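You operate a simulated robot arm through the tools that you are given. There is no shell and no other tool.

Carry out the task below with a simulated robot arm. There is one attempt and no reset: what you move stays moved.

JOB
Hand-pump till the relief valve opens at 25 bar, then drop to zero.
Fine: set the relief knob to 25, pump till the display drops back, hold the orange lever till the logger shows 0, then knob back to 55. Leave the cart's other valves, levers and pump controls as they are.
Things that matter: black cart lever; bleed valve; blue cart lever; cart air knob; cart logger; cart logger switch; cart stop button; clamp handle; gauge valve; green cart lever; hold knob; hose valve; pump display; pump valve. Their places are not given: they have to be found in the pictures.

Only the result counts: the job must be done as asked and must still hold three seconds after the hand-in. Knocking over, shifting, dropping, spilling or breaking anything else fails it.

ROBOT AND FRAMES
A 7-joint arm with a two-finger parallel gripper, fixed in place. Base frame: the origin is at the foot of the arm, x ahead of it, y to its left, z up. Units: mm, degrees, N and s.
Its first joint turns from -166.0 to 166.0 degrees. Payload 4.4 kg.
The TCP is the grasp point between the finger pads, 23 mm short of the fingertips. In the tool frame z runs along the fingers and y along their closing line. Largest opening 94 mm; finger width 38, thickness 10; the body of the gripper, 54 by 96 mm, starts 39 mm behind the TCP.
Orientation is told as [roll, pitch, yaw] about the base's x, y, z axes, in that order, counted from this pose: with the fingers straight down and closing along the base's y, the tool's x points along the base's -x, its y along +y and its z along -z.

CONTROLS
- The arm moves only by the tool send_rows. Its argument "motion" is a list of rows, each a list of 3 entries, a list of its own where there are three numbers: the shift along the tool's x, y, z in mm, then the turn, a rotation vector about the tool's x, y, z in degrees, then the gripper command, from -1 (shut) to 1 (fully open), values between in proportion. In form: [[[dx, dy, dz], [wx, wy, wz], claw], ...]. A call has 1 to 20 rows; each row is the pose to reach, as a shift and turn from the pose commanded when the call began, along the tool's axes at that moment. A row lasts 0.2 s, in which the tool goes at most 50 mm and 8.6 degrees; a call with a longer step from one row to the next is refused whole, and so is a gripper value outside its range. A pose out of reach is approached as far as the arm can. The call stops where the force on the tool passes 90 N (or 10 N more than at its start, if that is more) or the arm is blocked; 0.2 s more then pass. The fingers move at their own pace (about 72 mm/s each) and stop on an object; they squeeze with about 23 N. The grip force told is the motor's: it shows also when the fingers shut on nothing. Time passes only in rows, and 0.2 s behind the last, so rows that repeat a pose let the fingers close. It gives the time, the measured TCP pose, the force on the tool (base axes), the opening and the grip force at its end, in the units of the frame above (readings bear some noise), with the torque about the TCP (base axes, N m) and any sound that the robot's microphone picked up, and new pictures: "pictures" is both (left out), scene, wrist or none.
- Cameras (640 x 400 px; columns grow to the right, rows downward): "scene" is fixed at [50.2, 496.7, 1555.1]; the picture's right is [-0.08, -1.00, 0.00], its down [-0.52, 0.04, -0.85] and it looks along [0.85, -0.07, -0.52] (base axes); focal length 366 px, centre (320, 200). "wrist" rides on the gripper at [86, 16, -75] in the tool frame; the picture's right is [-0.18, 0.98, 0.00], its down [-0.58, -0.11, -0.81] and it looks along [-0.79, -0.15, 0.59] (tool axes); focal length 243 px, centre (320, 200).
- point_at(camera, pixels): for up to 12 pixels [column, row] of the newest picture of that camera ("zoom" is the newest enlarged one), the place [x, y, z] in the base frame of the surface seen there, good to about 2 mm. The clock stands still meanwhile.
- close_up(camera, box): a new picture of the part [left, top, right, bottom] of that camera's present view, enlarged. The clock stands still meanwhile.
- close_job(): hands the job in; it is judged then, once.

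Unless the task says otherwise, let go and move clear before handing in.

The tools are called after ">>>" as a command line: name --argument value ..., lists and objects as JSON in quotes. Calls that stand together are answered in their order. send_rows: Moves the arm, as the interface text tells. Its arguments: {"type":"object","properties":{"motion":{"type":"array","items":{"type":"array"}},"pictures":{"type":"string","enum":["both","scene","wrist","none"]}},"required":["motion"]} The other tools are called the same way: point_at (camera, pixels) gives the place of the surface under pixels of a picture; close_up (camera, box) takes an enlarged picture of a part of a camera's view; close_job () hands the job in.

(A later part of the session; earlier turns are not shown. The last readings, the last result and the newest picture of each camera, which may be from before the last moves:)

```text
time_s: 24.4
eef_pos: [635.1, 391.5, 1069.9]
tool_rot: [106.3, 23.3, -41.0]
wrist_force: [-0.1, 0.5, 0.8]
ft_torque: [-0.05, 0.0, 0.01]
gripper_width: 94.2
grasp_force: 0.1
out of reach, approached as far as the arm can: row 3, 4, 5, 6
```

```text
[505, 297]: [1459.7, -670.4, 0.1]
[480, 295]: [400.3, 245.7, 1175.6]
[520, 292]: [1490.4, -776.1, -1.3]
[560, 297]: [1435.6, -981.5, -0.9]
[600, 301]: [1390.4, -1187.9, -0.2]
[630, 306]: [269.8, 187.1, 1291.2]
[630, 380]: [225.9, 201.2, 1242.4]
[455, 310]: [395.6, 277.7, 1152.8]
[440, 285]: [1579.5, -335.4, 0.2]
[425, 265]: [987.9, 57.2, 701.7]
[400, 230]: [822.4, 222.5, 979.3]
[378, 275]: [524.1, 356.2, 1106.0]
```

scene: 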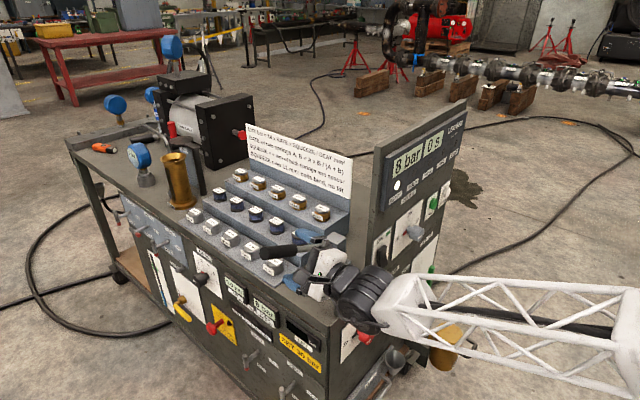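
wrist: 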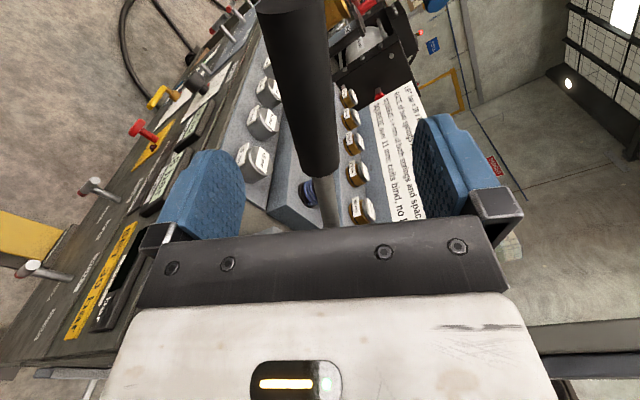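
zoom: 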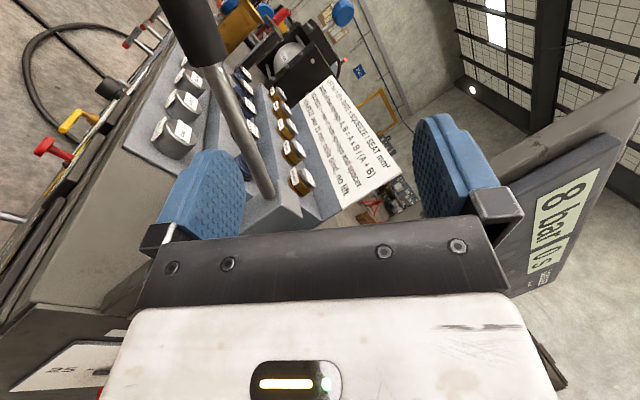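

The forearm slopes down toward the wrist, so tilting the tool up hits the wrist limit, while tilting it down should be easy. I'll undo the tilt, back off, and plan to take the handle from above with the tool pointing down.

>>> send_rows --motion '[[[0, 0, -10], [7, 0, 0], 1], [[0, 0, -25], [14, 0, 0], 1], [[0, 0, -50], [20, 0, 0], 1], [[0, 20, -80], [20, 0, 0], 1], [[0, 40, -110], [20, 0, 0], 1], [[0, 40, -110], [20, 0, 0], 1]]' --pictures "none"

```text
time_s: 25.8
eef_pos: [563.9, 302.8, 1076.7]
tool_rot: [86.3, 23.2, -40.9]
wrist_force: [-0.7, 0.3, 0.8]
ft_torque: [0.04, -0.02, 0.01]
gripper_width: 94.1
grasp_force: 0.2
```

The pose is now (564,303,1077), nearly level. I'll rise 150 mm and swing the tool to point straight down with x along the lever ([0,0,-45]).

>>> send_rows --motion '[[[5.4, 12.5, -0.8], [7.65, -1.96, -1.29], 1], [[10.7, 25, -1.6], [15.3, -3.93, -2.58], 1], [[16.1, 37.5, -2.4], [22.95, -5.89, -3.86], 1], [[21.5, 50, -3.2], [30.6, -7.85, -5.15], 1], [[26.9, 62.5, -4], [38.25, -9.82, -6.44], 1], [[32.2, 75, -4.9], [45.9, -11.78, -7.73], 1], [[37.6, 87.6, -5.7], [53.55, -13.75, -9.02], 1], [[43, 100, -6.5], [61.2, -15.71, -10.3], 1], [[48.3, 112.6, -7.3], [68.86, -17.67, -11.6], 1], [[53.7, 125, -8.1], [76.5, -19.64, -12.88], 1], [[59.1, 137.6, -8.9], [84.16, -21.6, -14.17], 1], [[59.1, 137.6, -8.9], [84.16, -21.6, -14.17], 1]]' --pictures "both"

```text
time_s: 28.4
eef_pos: [562.6, 303.5, 1228.0]
tool_rot: [-0.2, 0.0, -44.9]
wrist_force: [-0.5, 0.0, -0.4]
ft_torque: [0.0, 0.02, 0.01]
gripper_width: 94.2
grasp_force: 0.1
```

scene: 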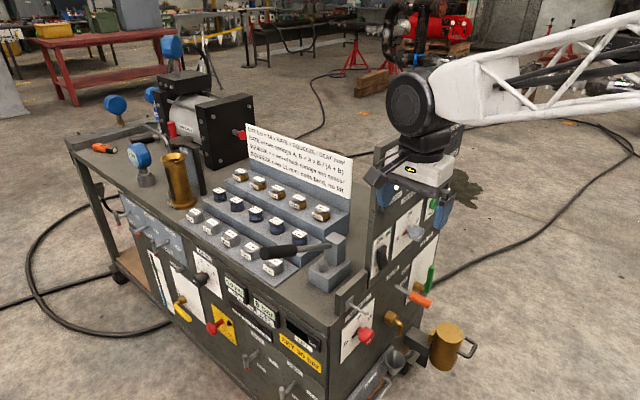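
wrist: 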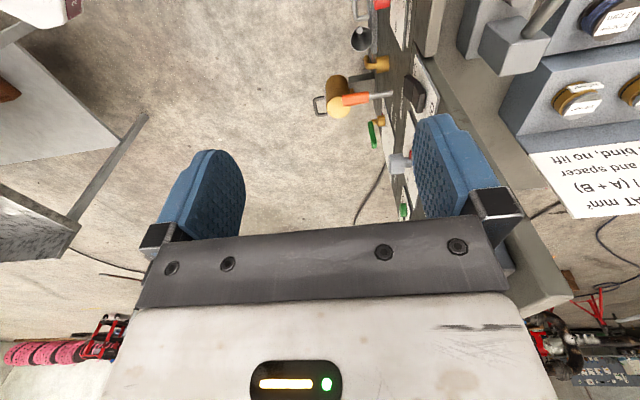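

The tool now points down at (563,303,1228). I'll move over the handle's grip, staying about 50 mm above its top, and check the alignment.

>>> send_rows --motion '[[[12, 30, 10], [0, 0, 0], 1], [[26, 65, 20], [0, 0, 0], 1], [[40, 100, 30], [0, 0, 0], 1], [[54, 135, 40], [0, 0, 0], 1], [[68, 170, 50], [0, 0, 0], 1], [[82, 205, 55], [0, 0, 0], 1], [[95, 236, 60], [0, 0, 0], 1], [[95, 236, 60], [0, 0, 0], 1]]' --pictures "both"

```text
time_s: 30.2
eef_pos: [665.0, 539.2, 1163.5]
tool_rot: [-0.1, 0.1, -45.1]
wrist_force: [0.4, 0.0, 0.7]
ft_torque: [-0.02, 0.02, -0.06]
gripper_width: 94.2
grasp_force: 0.0
```

scene: 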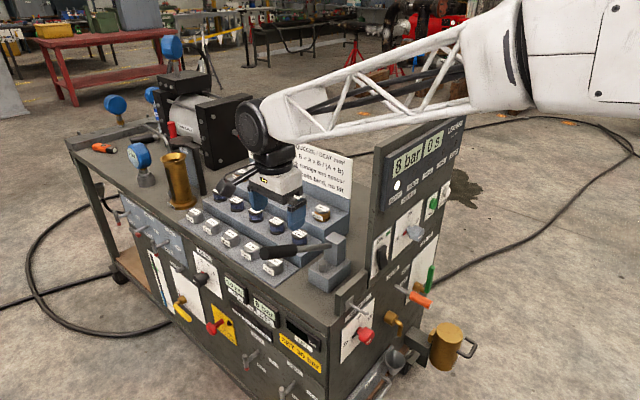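
wrist: 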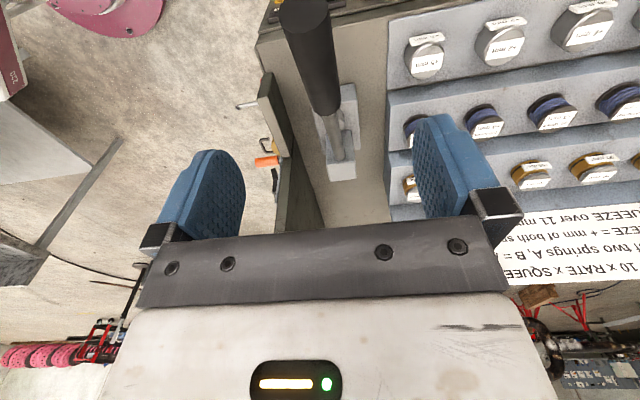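

The arm reaches here, and the handle lies between the fingers at (310,55). I'll measure its axis from above.

>>> point_at --camera "wrist" --pixels '[[305, 20], [308, 40], [313, 65], [319, 95], [332, 125], [338, 150], [290, 40], [326, 40], [298, 80], [335, 80]]'

>>> close_up --camera "scene" --box '[210, 160, 360, 300]'

```text
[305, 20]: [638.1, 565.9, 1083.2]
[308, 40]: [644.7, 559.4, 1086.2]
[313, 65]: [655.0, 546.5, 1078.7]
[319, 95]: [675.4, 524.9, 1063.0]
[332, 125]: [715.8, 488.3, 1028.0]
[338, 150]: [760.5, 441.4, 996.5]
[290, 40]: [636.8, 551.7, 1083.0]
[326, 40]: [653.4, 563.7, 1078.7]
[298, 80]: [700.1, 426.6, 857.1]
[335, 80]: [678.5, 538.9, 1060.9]
```

```text
2.86 times, centred on (285, 230) of scene
```

zoom: 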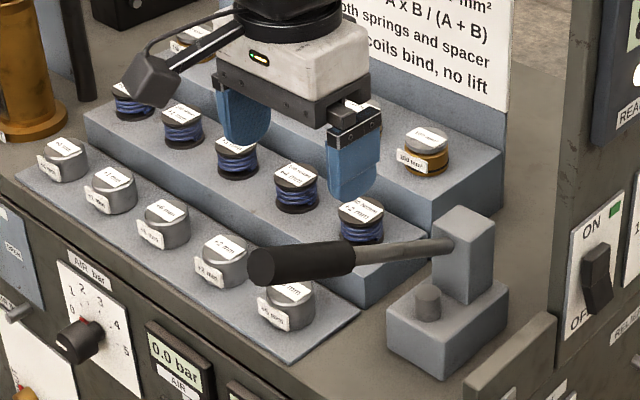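

The handle axis is at d≈-107, with z≈1056 at u=88. I'll descend so it sits between the pads, then close in the same call.

>>> send_rows --motion '[[[0, -1.2, 30], [0, 0, 0], 1], [[0, -1.2, 60], [0, 0, 0], 1], [[0, -1.2, 90], [0, 0, 0], 1], [[0, -1.2, 105], [0, 0, 0], 1], [[0, -1.2, 111], [0, 0, 0], 1], [[0, -1.2, 111], [0, 0, 0], 1]]' --pictures "both"

```text
time_s: 31.6
eef_pos: [664.5, 536.4, 1056.1]
tool_rot: [0.0, 0.0, -45.0]
wrist_force: [-0.4, 0.4, -0.4]
ft_torque: [0.02, 0.03, -0.03]
gripper_width: 93.9
grasp_force: 0.1
```

scene: 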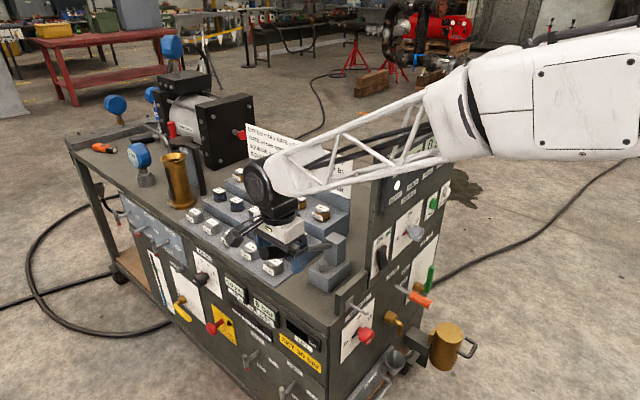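
wrist: 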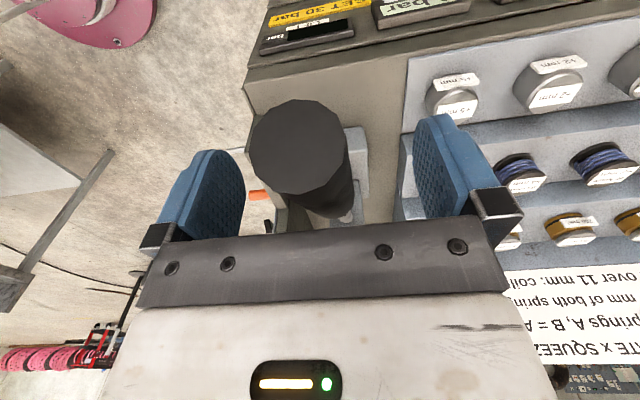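

The handle is between the fingers, with its end face at (300,145). I'll close on it.

>>> send_rows --motion '[[[0, 0, 0], [0, 0, 0], -1], [[0, 0, 0], [0, 0, 0], -1], [[0, 0, 0], [0, 0, 0], -1], [[0, 0, 0], [0, 0, 0], -1]]' --pictures "wrist"

```text
time_s: 32.6
eef_pos: [664.2, 538.0, 1056.0]
tool_rot: [0.0, -0.1, -45.0]
wrist_force: [37.7, 34.5, -7.1]
ft_torque: [0.27, 0.19, -0.03]
gripper_width: 27.5
grasp_force: 45.0
```

wrist: 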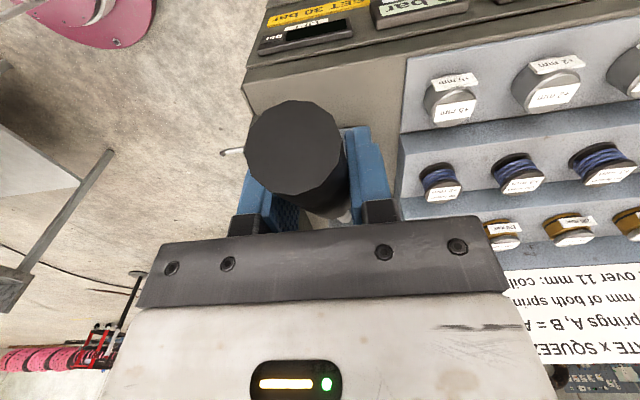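

The handle is gripped at 27.5 mm. I'll ease 2.5 mm inward to relieve the side load, then press down a little along the arc to feel the lever.

>>> send_rows --motion '[[[0, 2.5, 0], [0, 0, 0], -1], [[4.7, 2.5, 10.3], [0, 0, 0], -1], [[8.8, 2.5, 20.7], [0, 0, 0], -1], [[12.3, 2.5, 31.4], [0, 0, 0], -1]]' --pictures "both"

```text
time_s: 33.6
eef_pos: [655.6, 546.5, 1024.2]
tool_rot: [-0.3, 0.0, -45.0]
wrist_force: [-47.5, -38.9, 11.5]
ft_torque: [-1.12, -0.84, -0.31]
gripper_width: 27.6
grasp_force: 44.5
```

scene: 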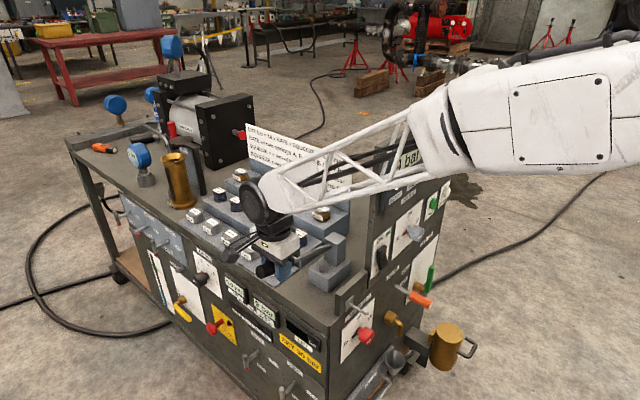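
wrist: 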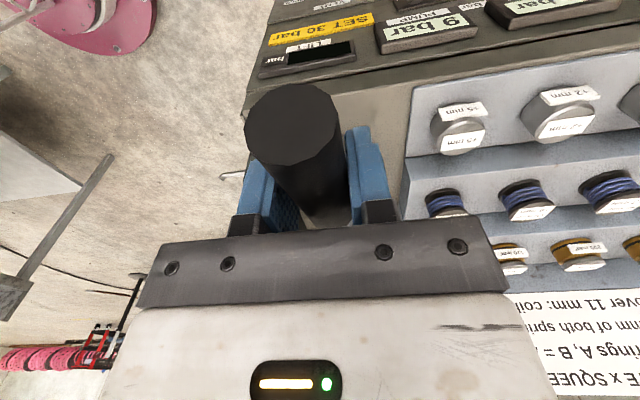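

Pressing works: the PUMP display at (430,30) now reads 9 bar. I'll relax the side load by 1.2 mm and continue down along the arc to about level.

>>> send_rows --motion '[[[0, -1.3, 0], [0, 0, 0], -1], [[2.5, -1.3, 9.1], [0, 0, 0], -1], [[4.7, -1.3, 18.2], [0, 0, 0], -1], [[6.4, -1.3, 27.4], [0, 0, 0], -1], [[7.8, -1.3, 36.6], [0, 0, 0], -1], [[8.7, -1.3, 46], [0, 0, 0], -1], [[9.3, -1.3, 55.3], [0, 0, 0], -1]]' --pictures "both"

```text
time_s: 35.2
eef_pos: [649.8, 552.3, 968.8]
tool_rot: [0.1, 0.0, -45.0]
wrist_force: [-5.2, -19.7, 10.4]
ft_torque: [-0.91, -1.02, 0.04]
gripper_width: 27.7
grasp_force: 45.0
```

scene: 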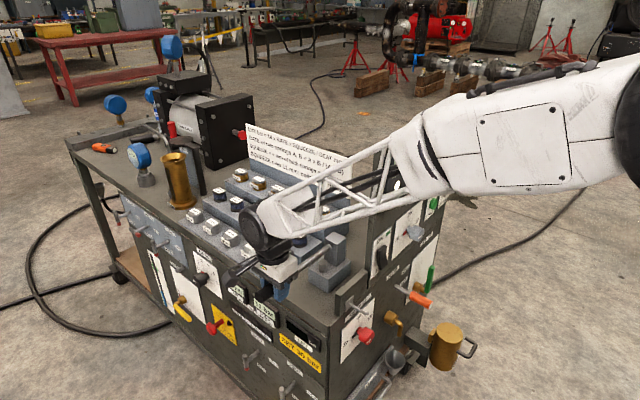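
wrist: 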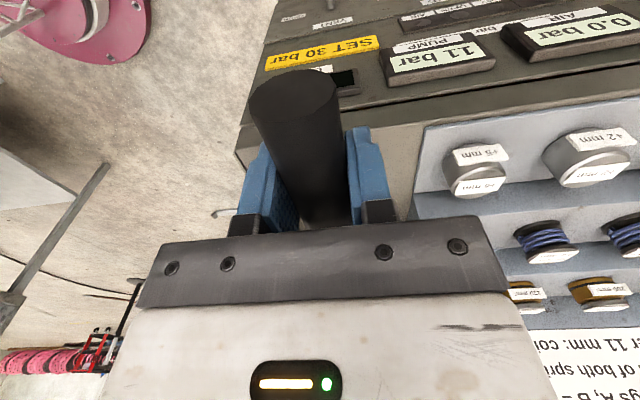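

The PUMP display now reads 11 bar and the forces are light. I'll keep going down toward about -13°, which keeps the fingertips above the cart top.

>>> send_rows --motion '[[[0, 0, 9.3], [0, 0, 0], -1], [[-0.2, 0, 18.7], [0, 0, 0], -1], [[-1, 0, 28], [0, 0, 0], -1], [[-2, 0, 37.4], [0, 0, 0], -1], [[-3.6, 0, 46.6], [0, 0, 0], -1], [[-5.4, 0, 55.8], [0, 0, 0], -1]]' --pictures "both"

```text
time_s: 36.6
eef_pos: [652.0, 550.9, 922.6]
tool_rot: [0.4, 0.0, -44.8]
wrist_force: [-26.1, -12.9, 20.9]
ft_torque: [0.31, -0.37, -0.08]
gripper_width: 27.5
grasp_force: 45.1
stopped in row 6: the force on the tool passed its limit at 98 N (the readings are from after the stop); the commanded pose is now the measured one
```

scene: 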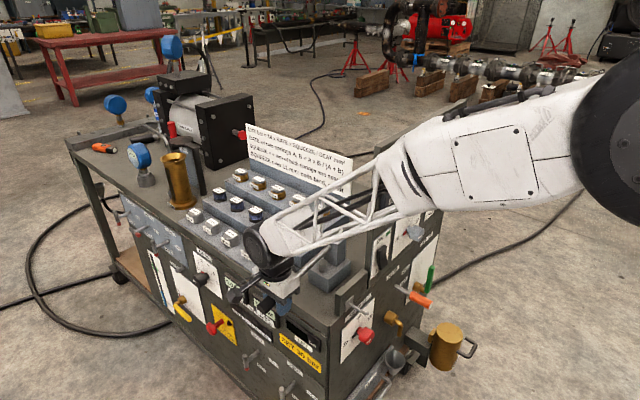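
wrist: 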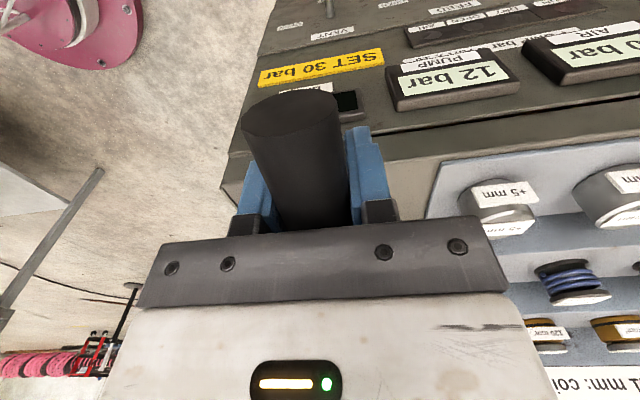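

The lever met its lower stop near z=923 and the pump reads 12 bar. I'll do the upstroke along the arc, gripping the handle.

>>> send_rows --motion '[[[2.5, 0, -17.1], [0, 0, 0], -1], [[3.7, 0, -39.5], [0, 0, 0], -1], [[2.5, 0, -61.9], [0, 0, 0], -1], [[-1, 0, -84.1], [0, 0, 0], -1], [[-6.8, 0, -105.8], [0, 0, 0], -1], [[-10.6, 0, -116.4], [0, 0, 0], -1], [[-14.9, 0, -126.8], [0, 0, 0], -1], [[-17, 0, -131.5], [0, 0, 0], -1]]' --pictures "both"

```text
time_s: 38.4
eef_pos: [663.9, 538.1, 1048.4]
tool_rot: [0.1, 0.1, -44.9]
wrist_force: [56.2, 32.7, -58.1]
ft_torque: [-1.31, 1.08, -1.22]
gripper_width: 28.0
grasp_force: 44.9
```

scene: 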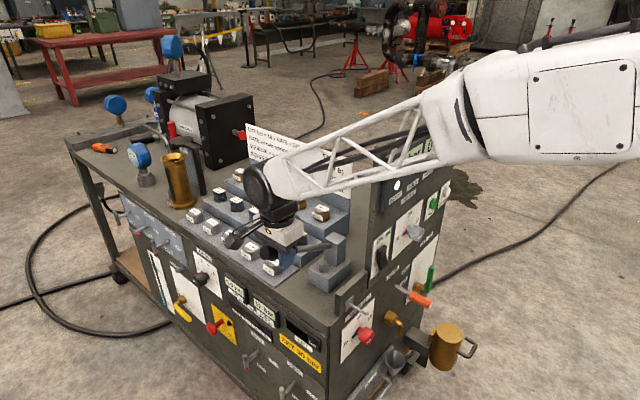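
wrist: 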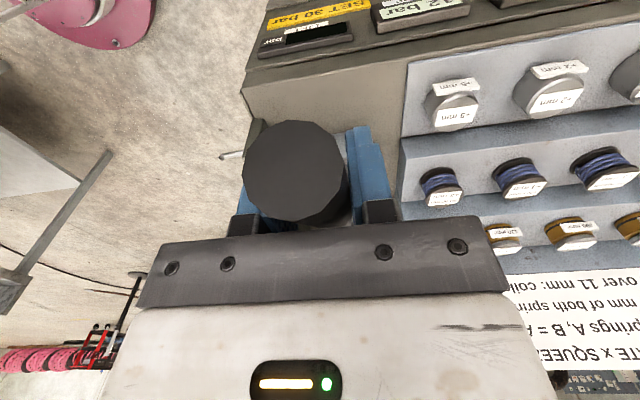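

The lever is back at its upper stop and the display holds 12 bar. I'll run a full down-and-up cycle along the arc.

>>> send_rows --motion '[[[2, 1, 8], [0, 0, 0], -1], [[7.2, 1, 18], [0, 0, 0], -1], [[13.7, 1, 39], [0, 0, 0], -1], [[18, 1, 61], [0, 0, 0], -1], [[20, 1, 83], [0, 0, 0], -1], [[19.6, 1, 106], [0, 0, 0], -1], [[18, 1, 121], [0, 0, 0], -1], [[16.8, 1, 128], [0, 0, 0], -1]]' --pictures "wrist"

```text
time_s: 40.2
eef_pos: [651.2, 550.7, 928.8]
tool_rot: [0.3, 0.0, -44.9]
wrist_force: [-31.7, -20.6, 17.1]
ft_torque: [0.24, -0.04, 0.18]
gripper_width: 27.7
grasp_force: 45.1
stopped in row 8: the force on the tool passed its limit at 112 N (the readings are from after the stop); the commanded pose is now the measured one
```

wrist: 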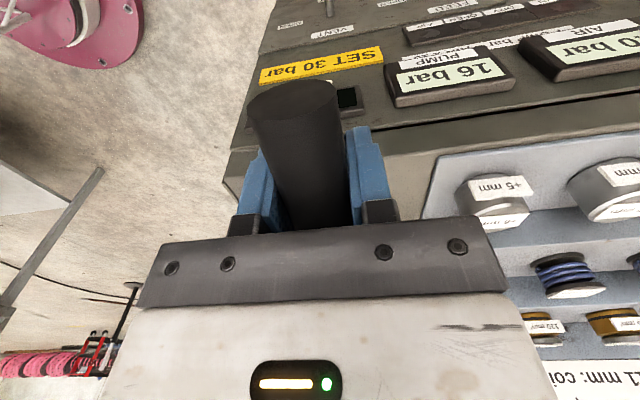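

The pump now reads 16 bar, about +4 bar per stroke. Next is a full up-and-down stroke in one call.

>>> send_rows --motion '[[[2.5, 0, -17], [0, 0, 0], -1], [[3.7, 0, -39], [0, 0, 0], -1], [[2.5, 0, -62], [0, 0, 0], -1], [[-1, 0, -84], [0, 0, 0], -1], [[-6.8, 0, -105], [0, 0, 0], -1], [[-11, 0, -115], [0, 0, 0], -1], [[-13, 0, -119], [0, 0, 0], -1], [[-8, 0, -108], [0, 0, 0], -1], [[-1, 0, -84], [0, 0, 0], -1], [[2.5, 0, -62], [0, 0, 0], -1], [[3.7, 0, -39], [0, 0, 0], -1], [[2.5, 0, -17], [0, 0, 0], -1], [[0.8, 0, -6], [0, 0, 0], -1], [[0.3, 0, -3], [0, 0, 0], -1]]' --pictures "wrist"

```text
time_s: 43.2
eef_pos: [649.9, 551.8, 932.1]
tool_rot: [0.3, -0.1, -44.9]
wrist_force: [-43.5, -19.1, 6.7]
ft_torque: [-0.48, -1.19, 0.11]
gripper_width: 27.8
grasp_force: 44.9
```

wrist: 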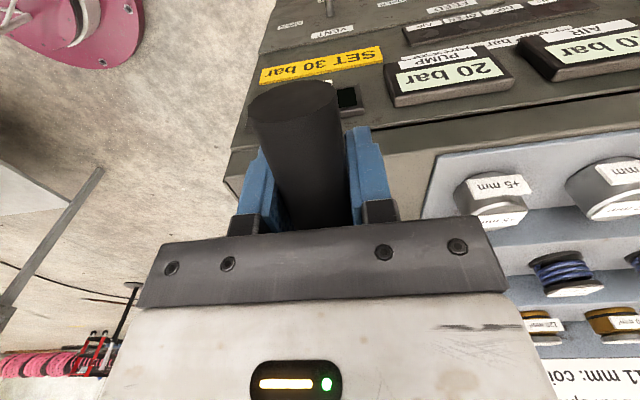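

The reading is 20 bar. One more up-and-down stroke should bring it to about 24 bar.

>>> send_rows --motion '[[[2.5, 0, -17], [0, 0, 0], -1], [[3.7, 0, -39], [0, 0, 0], -1], [[2.5, 0, -62], [0, 0, 0], -1], [[-1, 0, -84], [0, 0, 0], -1], [[-6.8, 0, -105], [0, 0, 0], -1], [[-11, 0, -113], [0, 0, 0], -1], [[-12, 0, -116], [0, 0, 0], -1], [[-8, 0, -106], [0, 0, 0], -1], [[-1, 0, -84], [0, 0, 0], -1], [[2.5, 0, -62], [0, 0, 0], -1], [[3.7, 0, -39], [0, 0, 0], -1], [[2.5, 0, -17], [0, 0, 0], -1], [[0.8, 0, -6], [0, 0, 0], -1], [[0.3, 0, -2], [0, 0, 0], -1]]' --pictures "both"

```text
time_s: 46.2
eef_pos: [650.1, 552.6, 932.9]
tool_rot: [0.3, -0.1, -45.0]
wrist_force: [-78.2, -19.1, 2.6]
ft_torque: [0.04, -1.02, -0.74]
gripper_width: 27.9
grasp_force: 45.0
```

scene: 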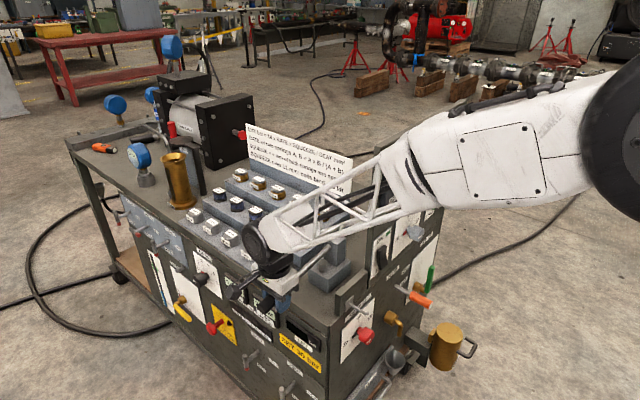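
wrist: 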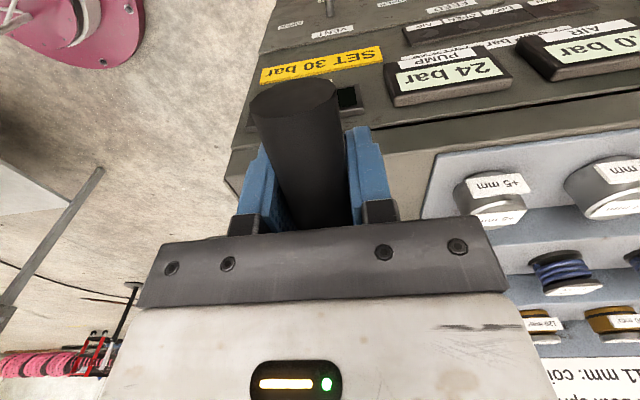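

The reading is 24 bar. I'll do the upstroke, then a slow downstroke of about one third, and look for the drop.

>>> send_rows --motion '[[[2.5, -1, -17], [0, 0, 0], -1], [[3.7, -1, -39], [0, 0, 0], -1], [[2.5, -1, -62], [0, 0, 0], -1], [[-1, -1, -84], [0, 0, 0], -1], [[-6.8, -1, -105], [0, 0, 0], -1], [[-11, -1, -113], [0, 0, 0], -1], [[-12, -1, -116], [0, 0, 0], -1], [[-8, -1, -106], [0, 0, 0], -1], [[-5, -1, -97], [0, 0, 0], -1], [[-1.5, -1, -86], [0, 0, 0], -1], [[1, -1, -75], [0, 0, 0], -1]]' --pictures "both"

```text
time_s: 48.6
eef_pos: [648.8, 553.3, 1009.5]
tool_rot: [0.4, 0.0, -44.9]
wrist_force: [12.4, 44.0, 13.0]
ft_torque: [-1.39, -0.55, -0.3]
gripper_width: 27.8
grasp_force: 44.5
```

scene: 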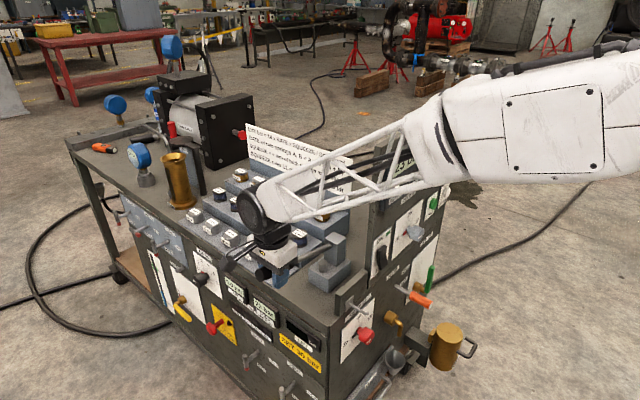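
wrist: 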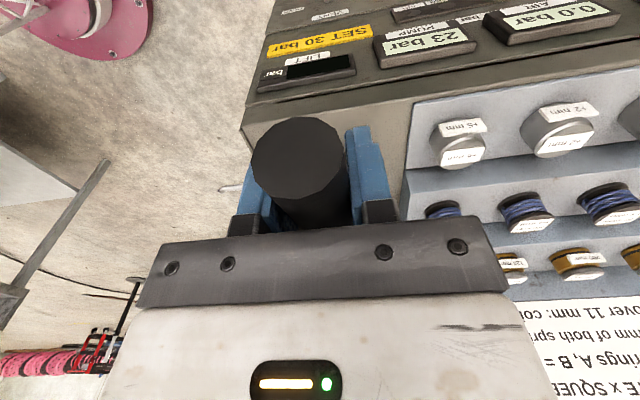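

The PUMP display at (425,38) now seems to read 23, down from 24. I'll enlarge to confirm, and check the logger.

>>> close_up --camera "wrist" --box '[360, 0, 500, 80]'

>>> close_up --camera "scene" --box '[370, 110, 480, 210]'

>>> close_up --camera "scene" --box '[215, 260, 300, 330]'

```text
4.57 times, centred on (430, 40) of wrist
```

zoom: 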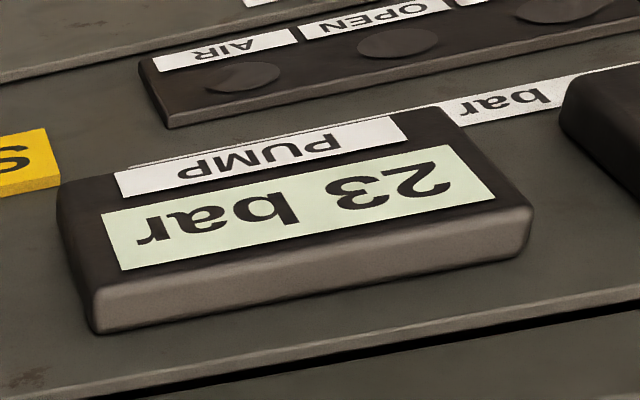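

```text
4.00 times, centred on (425, 160) of scene
```

zoom: 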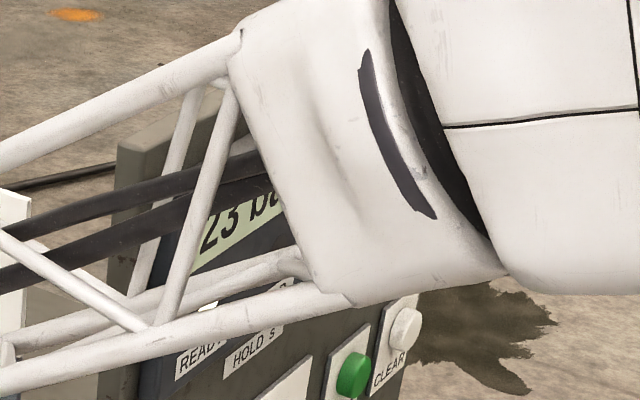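

```text
5.71 times, centred on (258, 295) of scene
```

zoom: 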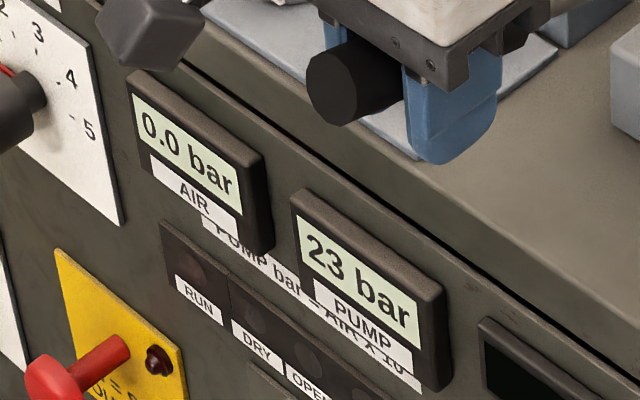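

It reads 23 bar on both displays, so the valve seems to have lifted near 25 and reseated. I'll continue this downstroke in small steps to see the peak and confirm the lift.

>>> send_rows --motion '[[[1, 0, 11], [0, 0, 0], -1], [[2, 0, 22], [0, 0, 0], -1], [[2.5, 0, 32], [0, 0, 0], -1]]' --pictures "wrist"

```text
time_s: 49.4
eef_pos: [647.6, 554.0, 976.9]
tool_rot: [0.2, 0.0, -44.9]
wrist_force: [-9.4, 48.0, 10.6]
ft_torque: [-1.21, -0.55, 0.12]
gripper_width: 27.7
grasp_force: 45.3
```

wrist: 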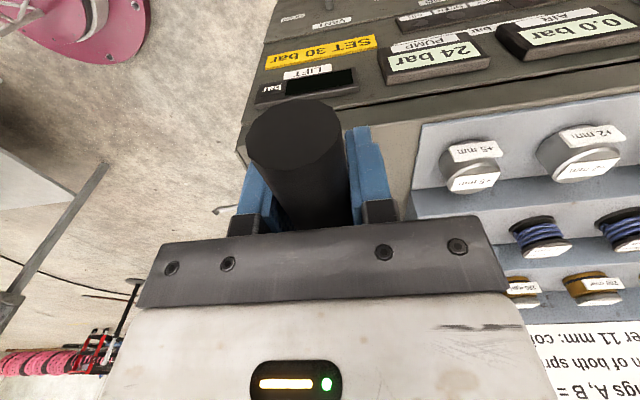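

The reading is 24 bar at z≈977. I'll take a few more millimetres and look again.

>>> send_rows --motion '[[[0, 0, 8], [0, 0, 0], -1], [[-0.3, 0, 16], [0, 0, 0], -1]]' --pictures "wrist"

```text
time_s: 50.0
eef_pos: [649.0, 553.6, 959.5]
tool_rot: [0.2, 0.0, -44.9]
wrist_force: [-31.1, 27.2, 7.1]
ft_torque: [-0.9, -0.86, -0.17]
gripper_width: 27.6
grasp_force: 44.5
```

wrist: 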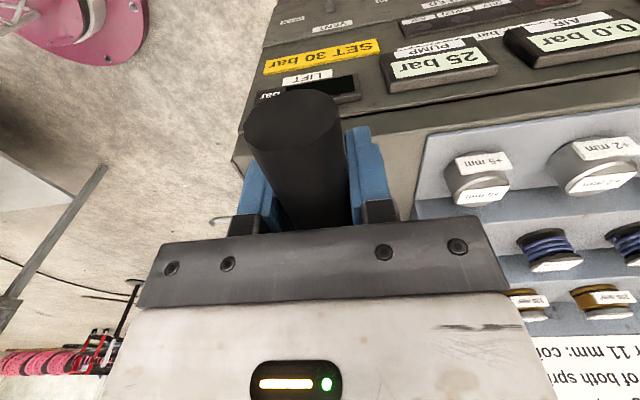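

It now reads 25 bar. A few millimetres more should show the drop again if the valve is set at 25.

>>> send_rows --motion '[[[-0.3, 0, 5], [0, 0, 0], -1], [[-0.6, 0, 10], [0, 0, 0], -1]]' --pictures "wrist"

```text
time_s: 50.6
eef_pos: [649.2, 553.2, 951.4]
tool_rot: [0.2, 0.1, -45.0]
wrist_force: [-26.9, 0.6, 9.8]
ft_torque: [-0.99, -1.36, 0.0]
gripper_width: 27.6
grasp_force: 45.0
```

wrist: 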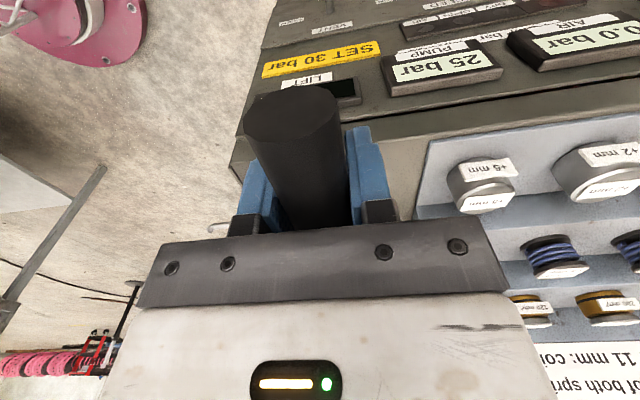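

It still shows 25 bar. I'll press a little further down the remaining stroke.

>>> send_rows --motion '[[[-0.4, 0, 5], [0, 0, 0], -1], [[-0.9, 0, 10], [0, 0, 0], -1]]' --pictures "wrist"

```text
time_s: 51.2
eef_pos: [650.0, 552.0, 940.4]
tool_rot: [0.4, 0.0, -44.9]
wrist_force: [-13.9, -3.6, 11.2]
ft_torque: [-1.0, -1.2, 0.14]
gripper_width: 27.7
grasp_force: 45.3
```

wrist: 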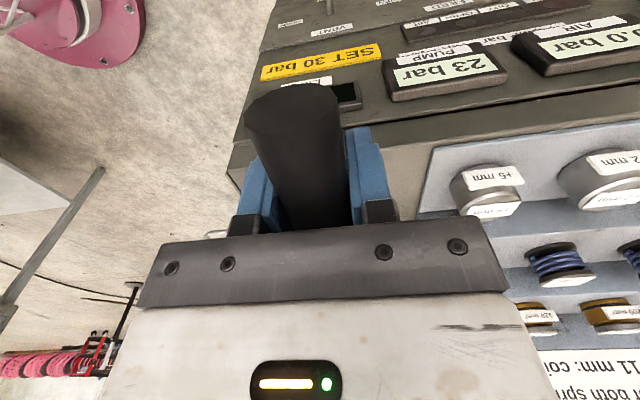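

It dropped back to 23 bar, so the valve lifts at 25 bar as set. I'll raise the handle to its upper rest, where it started, before letting go.

>>> send_rows --motion '[[[1.5, 0, -9], [0, 0, 0], -1], [[2.7, 0, -31], [0, 0, 0], -1], [[1.5, 0, -54], [0, 0, 0], -1], [[-2, 0, -76], [0, 0, 0], -1], [[-7.8, 0, -97], [0, 0, 0], -1], [[-12, 0, -105], [0, 0, 0], -1], [[-13.5, 0, -109], [0, 0, 0], -1]]' --pictures "wrist"

```text
time_s: 52.4
eef_pos: [656.6, 546.1, 1035.4]
tool_rot: [0.5, 0.0, -44.9]
wrist_force: [32.9, 7.2, -5.3]
ft_torque: [-0.57, 0.21, -0.35]
gripper_width: 27.5
grasp_force: 45.1
stopped in row 6: the force on the tool passed its limit at 112 N (the readings are from after the stop); the commanded pose is now the measured one
```

wrist: 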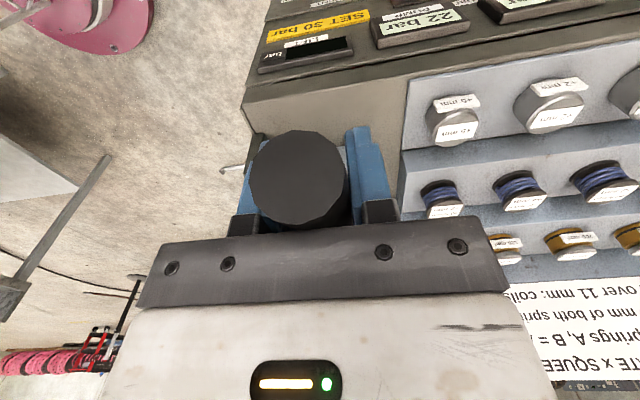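

The lever reached its upper stop and the pump shows 22 bar. I'll open the fingers and lift clear.

>>> send_rows --motion '[[[0, 0, 0], [0, 0, 0], 1], [[0, 0, 0], [0, 0, 0], 1], [[0, 0, 0], [0, 0, 0], 1], [[0, 0, -20], [0, 0, 0], 1], [[0, 0, -50], [0, 0, 0], 1], [[0, 0, -90], [0, 0, 0], 1], [[0, 0, -130], [0, 0, 0], 1], [[0, 0, -130], [0, 0, 0], 1]]' --pictures "both"

```text
time_s: 54.2
eef_pos: [651.7, 543.4, 1165.3]
tool_rot: [0.4, 0.0, -45.0]
wrist_force: [-0.5, 0.8, 0.0]
ft_torque: [0.0, -0.01, -0.02]
gripper_width: 93.9
grasp_force: 0.1
```

scene: 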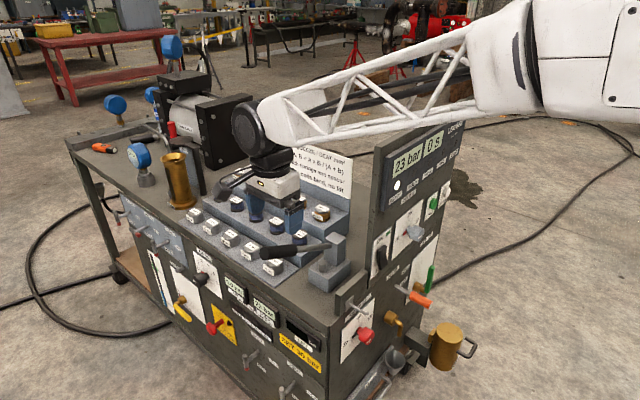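
wrist: 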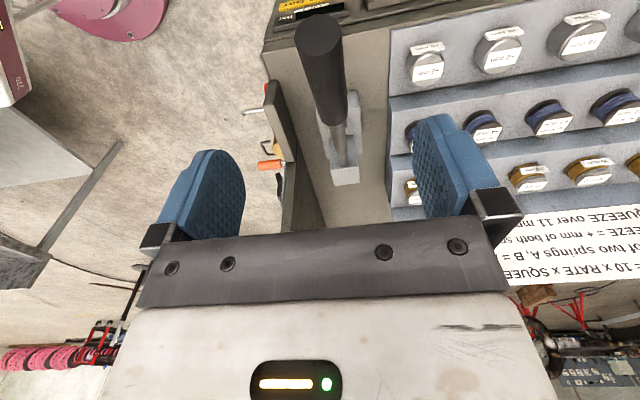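

The logger now shows 23 bar and the handle is back at its rest. Next is the orange lever, so I'll look closely at it and its SHUT/LIFT labels.

>>> close_up --camera "scene" --box '[380, 255, 440, 315]'

>>> point_at --camera "scene" --pixels '[[406, 269.5], [403.7, 280.7], [392.8, 272.8], [396, 287], [399, 288], [405, 292], [412, 295], [420, 299], [428, 303], [430, 306], [402, 293], [414, 303]]'

>>> close_up --camera "wrist" --box '[210, 70, 350, 190]'

```text
6.67 times, centred on (410, 285) of scene
```

zoom: 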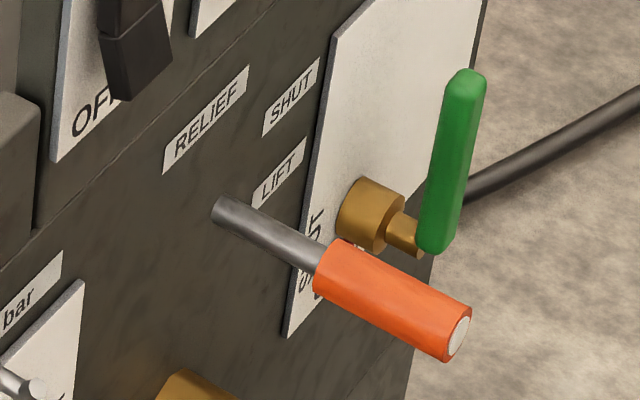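

```text
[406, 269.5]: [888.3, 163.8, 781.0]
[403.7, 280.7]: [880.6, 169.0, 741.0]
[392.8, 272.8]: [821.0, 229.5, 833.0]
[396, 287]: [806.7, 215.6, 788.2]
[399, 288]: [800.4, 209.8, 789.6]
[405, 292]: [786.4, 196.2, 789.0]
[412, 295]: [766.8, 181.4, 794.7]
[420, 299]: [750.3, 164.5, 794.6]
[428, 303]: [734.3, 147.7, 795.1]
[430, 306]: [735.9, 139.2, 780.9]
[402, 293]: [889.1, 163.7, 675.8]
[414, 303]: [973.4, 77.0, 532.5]
```

```text
3.33 times, centred on (280, 130) of wrist
```

zoom: 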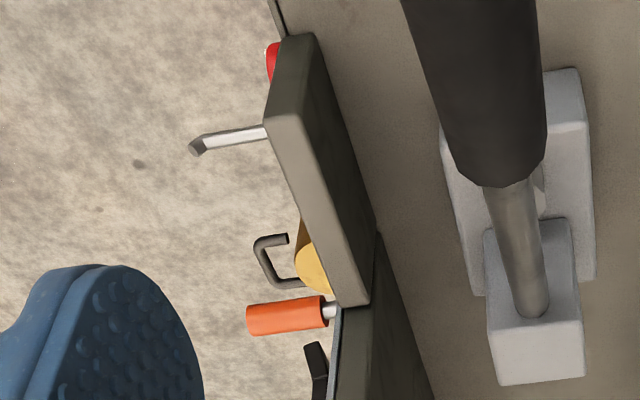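

RELIEF sits above the lever root at u≈418, with SHUT at z≈781 and LIFT at z≈741, so the lever is pushed down to lift. I'll back out from the cart and yaw the tool to +45° to take the orange grip from above.

>>> send_rows --motion '[[[-21.7, -35.9, 0], [0, 0, 0], 1], [[-43.4, -71.8, 0], [0, 0, -8.2], 1], [[-65, -107.6, 0], [0, 0, -16.4], 1], [[-86.7, -143.5, 0], [0, 0, -24.6], 1], [[-108.4, -179.4, 0], [0, 0, -32.8], 1], [[-130, -215, 0], [0, 0, -41], 1], [[-151.7, -251, 0], [0, 0, -49.2], 1], [[-173, -287, 0], [0, 0, -57.4], 1], [[-173, -287, 0], [0, 0, -65.6], 1], [[-173, -287, 0], [0, 0, -73.8], 1], [[-173, -287, 0], [0, 0, -82], 1], [[-173, -287, 0], [0, 0, -90], 1], [[-173, -287, 0], [0, 0, -90], 1]]' --pictures "both"

```text
time_s: 57.0
eef_pos: [573.5, 220.3, 1164.3]
tool_rot: [-0.1, -0.4, 45.1]
wrist_force: [0.7, -0.1, 0.2]
ft_torque: [0.01, -0.04, 0.02]
gripper_width: 93.9
grasp_force: 0.0
```

scene: 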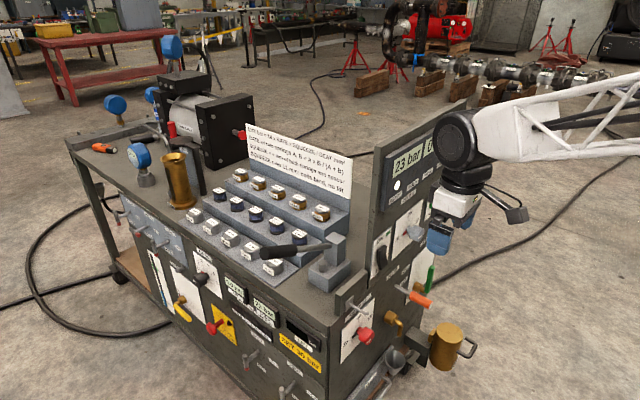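
wrist: 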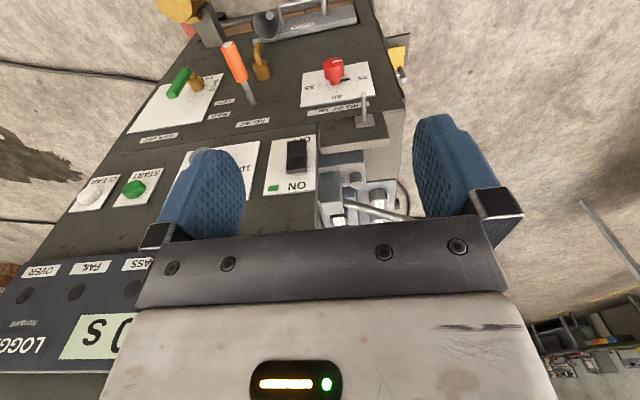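

The wrist view now shows the orange lever at (235,65) and the green one at (180,82). I'll measure them from here.

>>> point_at --camera "wrist" --pixels '[[229, 45], [234, 58], [239, 72], [245, 88], [250, 100], [226, 60], [245, 66], [172, 92], [188, 72], [200, 82], [265, 70], [258, 50]]'

>>> close_up --camera "wrist" --box '[120, 20, 300, 140]'

```text
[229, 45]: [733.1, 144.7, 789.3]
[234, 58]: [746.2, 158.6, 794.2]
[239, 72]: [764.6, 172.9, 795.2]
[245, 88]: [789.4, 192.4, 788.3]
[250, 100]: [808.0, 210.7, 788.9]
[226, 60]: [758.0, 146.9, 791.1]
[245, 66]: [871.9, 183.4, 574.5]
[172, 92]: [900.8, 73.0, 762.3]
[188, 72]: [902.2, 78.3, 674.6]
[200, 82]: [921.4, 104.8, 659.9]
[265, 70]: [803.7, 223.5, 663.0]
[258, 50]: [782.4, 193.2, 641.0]
```

```text
3.33 times, centred on (210, 80) of wrist
```

zoom: 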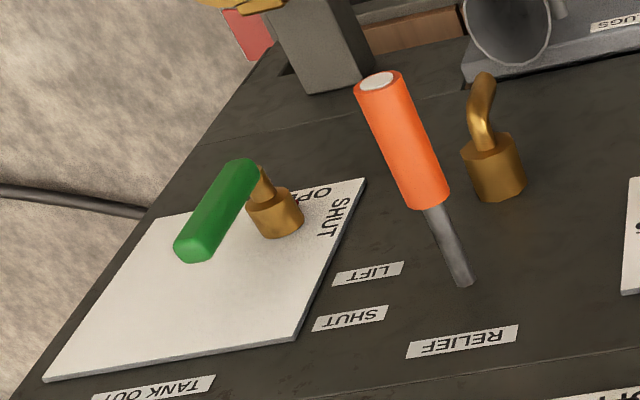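

The orange grip's axis is at u≈419, z≈784, with its tip at d≈124. I'll check how far the hold knob above it sticks out before descending.

>>> point_at --camera "scene" --pixels '[[418, 236], [414, 232], [420, 230], [434, 200], [436, 203], [446, 190], [412, 165], [382, 250], [380, 240], [404, 140], [440, 120], [462, 105]]'

```text
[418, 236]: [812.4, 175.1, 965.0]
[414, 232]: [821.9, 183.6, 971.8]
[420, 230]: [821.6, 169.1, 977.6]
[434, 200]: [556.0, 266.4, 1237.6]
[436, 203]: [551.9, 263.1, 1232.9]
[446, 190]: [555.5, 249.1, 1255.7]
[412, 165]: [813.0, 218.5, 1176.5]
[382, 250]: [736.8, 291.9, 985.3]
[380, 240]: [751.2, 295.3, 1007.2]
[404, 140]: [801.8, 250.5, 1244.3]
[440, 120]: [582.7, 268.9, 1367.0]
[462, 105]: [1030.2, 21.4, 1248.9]
```

The hold knob protrudes to d≈45 just above the lever, so I'll come in with the tool tilted 35° to keep the gripper body away from the panel. I'm moving to a standoff above and in front of the orange grip.

>>> send_rows --motion '[[[0, -17, 31], [0, -3.5, 0], 1], [[0, -34, 63], [0, -7, 0], 1], [[-3, -51, 94], [0, -10.5, 0], 1], [[-6, -68, 126], [0, -14, 0], 1], [[-9, -85, 157], [0, -17.5, 0], 1], [[-13, -102, 188], [0, -21, 0], 1], [[-16, -119, 220], [0, -24.5, 0], 1], [[-20, -136, 251], [0, -28, 0], 1], [[-24, -153, 283], [0, -31.5, 0], 1], [[-27.7, -169.3, 314], [0, -35, 0], 1], [[-27.7, -169.3, 314], [0, -35, 0], 1]]' --pictures "both"

```text
time_s: 59.4
eef_pos: [714.6, 122.9, 848.1]
tool_rot: [0.0, -35.5, 45.1]
wrist_force: [0.2, 0.1, 0.6]
ft_torque: [-0.01, -0.02, -0.01]
gripper_width: 94.1
grasp_force: 0.1
```

scene: 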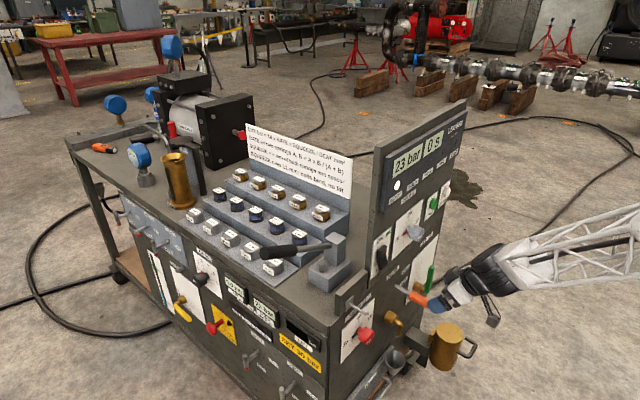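
wrist: 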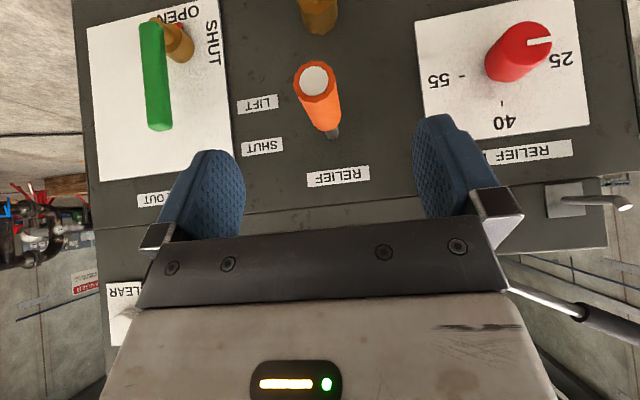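

The orange lever's end is at (314,82), between the fingers' columns. I'll verify its position, then approach along the tool axis.

>>> point_at --camera "wrist" --pixels '[[314, 81], [319, 112], [304, 80], [332, 85], [314, 68], [326, 120], [260, 103], [262, 146]]'

```text
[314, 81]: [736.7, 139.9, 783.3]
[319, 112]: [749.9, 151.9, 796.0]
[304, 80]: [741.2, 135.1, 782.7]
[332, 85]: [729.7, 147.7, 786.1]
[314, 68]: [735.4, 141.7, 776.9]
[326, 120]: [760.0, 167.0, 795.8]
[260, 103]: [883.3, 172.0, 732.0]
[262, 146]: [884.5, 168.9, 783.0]
```

The grip's axis is at u≈420.5, z≈784. I'll approach 77 mm along the tool axis with the fingers open.

>>> send_rows --motion '[[[1, -1, 22], [0, 0, 0], 1], [[2, -2.1, 45], [0, 0, 0], 1], [[2.4, -2.1, 65], [0, 0, 0], 1], [[2.4, -2.1, 77], [0, 0, 0], 1], [[2.4, -2.1, 77], [0, 0, 0], 1]]' --pictures "both"

```text
time_s: 60.6
eef_pos: [744.3, 150.3, 785.7]
tool_rot: [-0.1, -35.4, 45.0]
wrist_force: [0.3, -0.6, 0.4]
ft_torque: [0.01, 0.04, 0.01]
gripper_width: 94.0
grasp_force: 0.0
```

scene: 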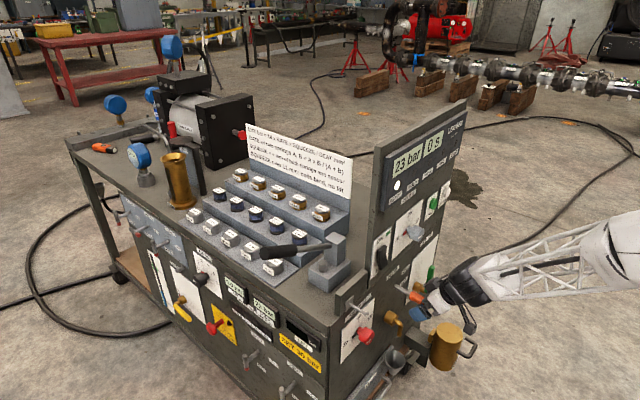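
wrist: 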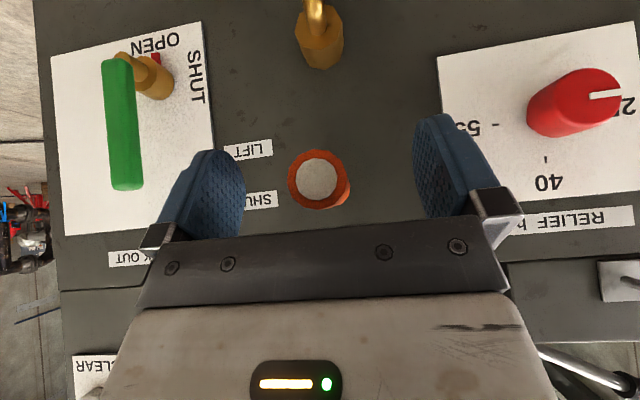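

The grip sits between the fingers. I'll close on it.

>>> send_rows --motion '[[[0, 0, 0], [0, 0, 0], -1], [[0, 0, 0], [0, 0, 0], -1], [[0, 0, 0], [0, 0, 0], -1], [[0, 0, 0], [0, 0, 0], -1]]' --pictures "wrist"

```text
time_s: 61.6
eef_pos: [744.6, 151.5, 785.2]
tool_rot: [0.0, -35.4, 45.1]
wrist_force: [-8.5, 8.1, 3.3]
ft_torque: [0.15, -0.11, -0.03]
gripper_width: 25.4
grasp_force: 44.9
```

wrist: 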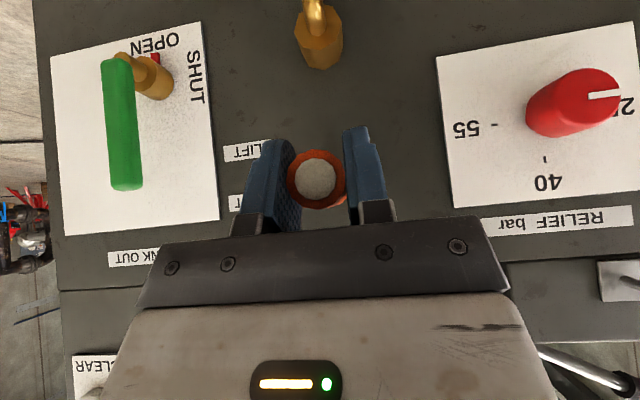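

The orange grip is held at 25.4 mm with low forces. I'll press it down along its arc by about 15° and watch the logger.

>>> send_rows --motion '[[[5.1, 0, 7.8], [0, 0, 0], -1], [[9.5, 0, 16.1], [0, 0, 0], -1], [[13.1, 0, 24.6], [0, 0, 0], -1], [[13.1, 0, 24.6], [0, 0, 0], -1]]' --pictures "both"

```text
time_s: 62.6
eef_pos: [749.1, 154.8, 757.5]
tool_rot: [0.0, -35.4, 45.1]
wrist_force: [-39.4, 38.1, 16.6]
ft_torque: [0.85, -0.98, 0.31]
gripper_width: 25.4
grasp_force: 45.4
```

scene: 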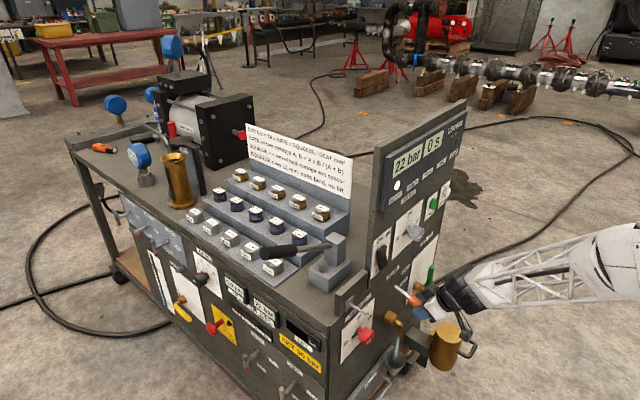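
wrist: 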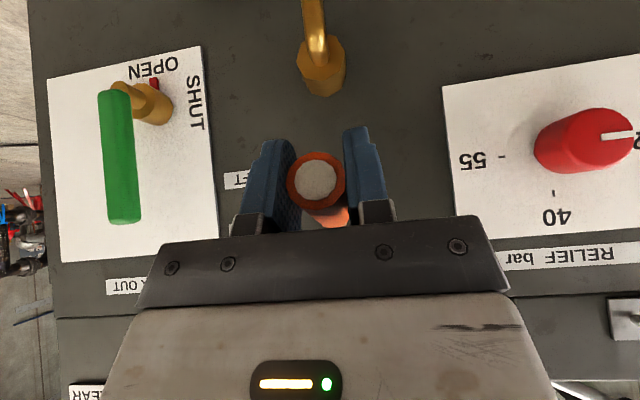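

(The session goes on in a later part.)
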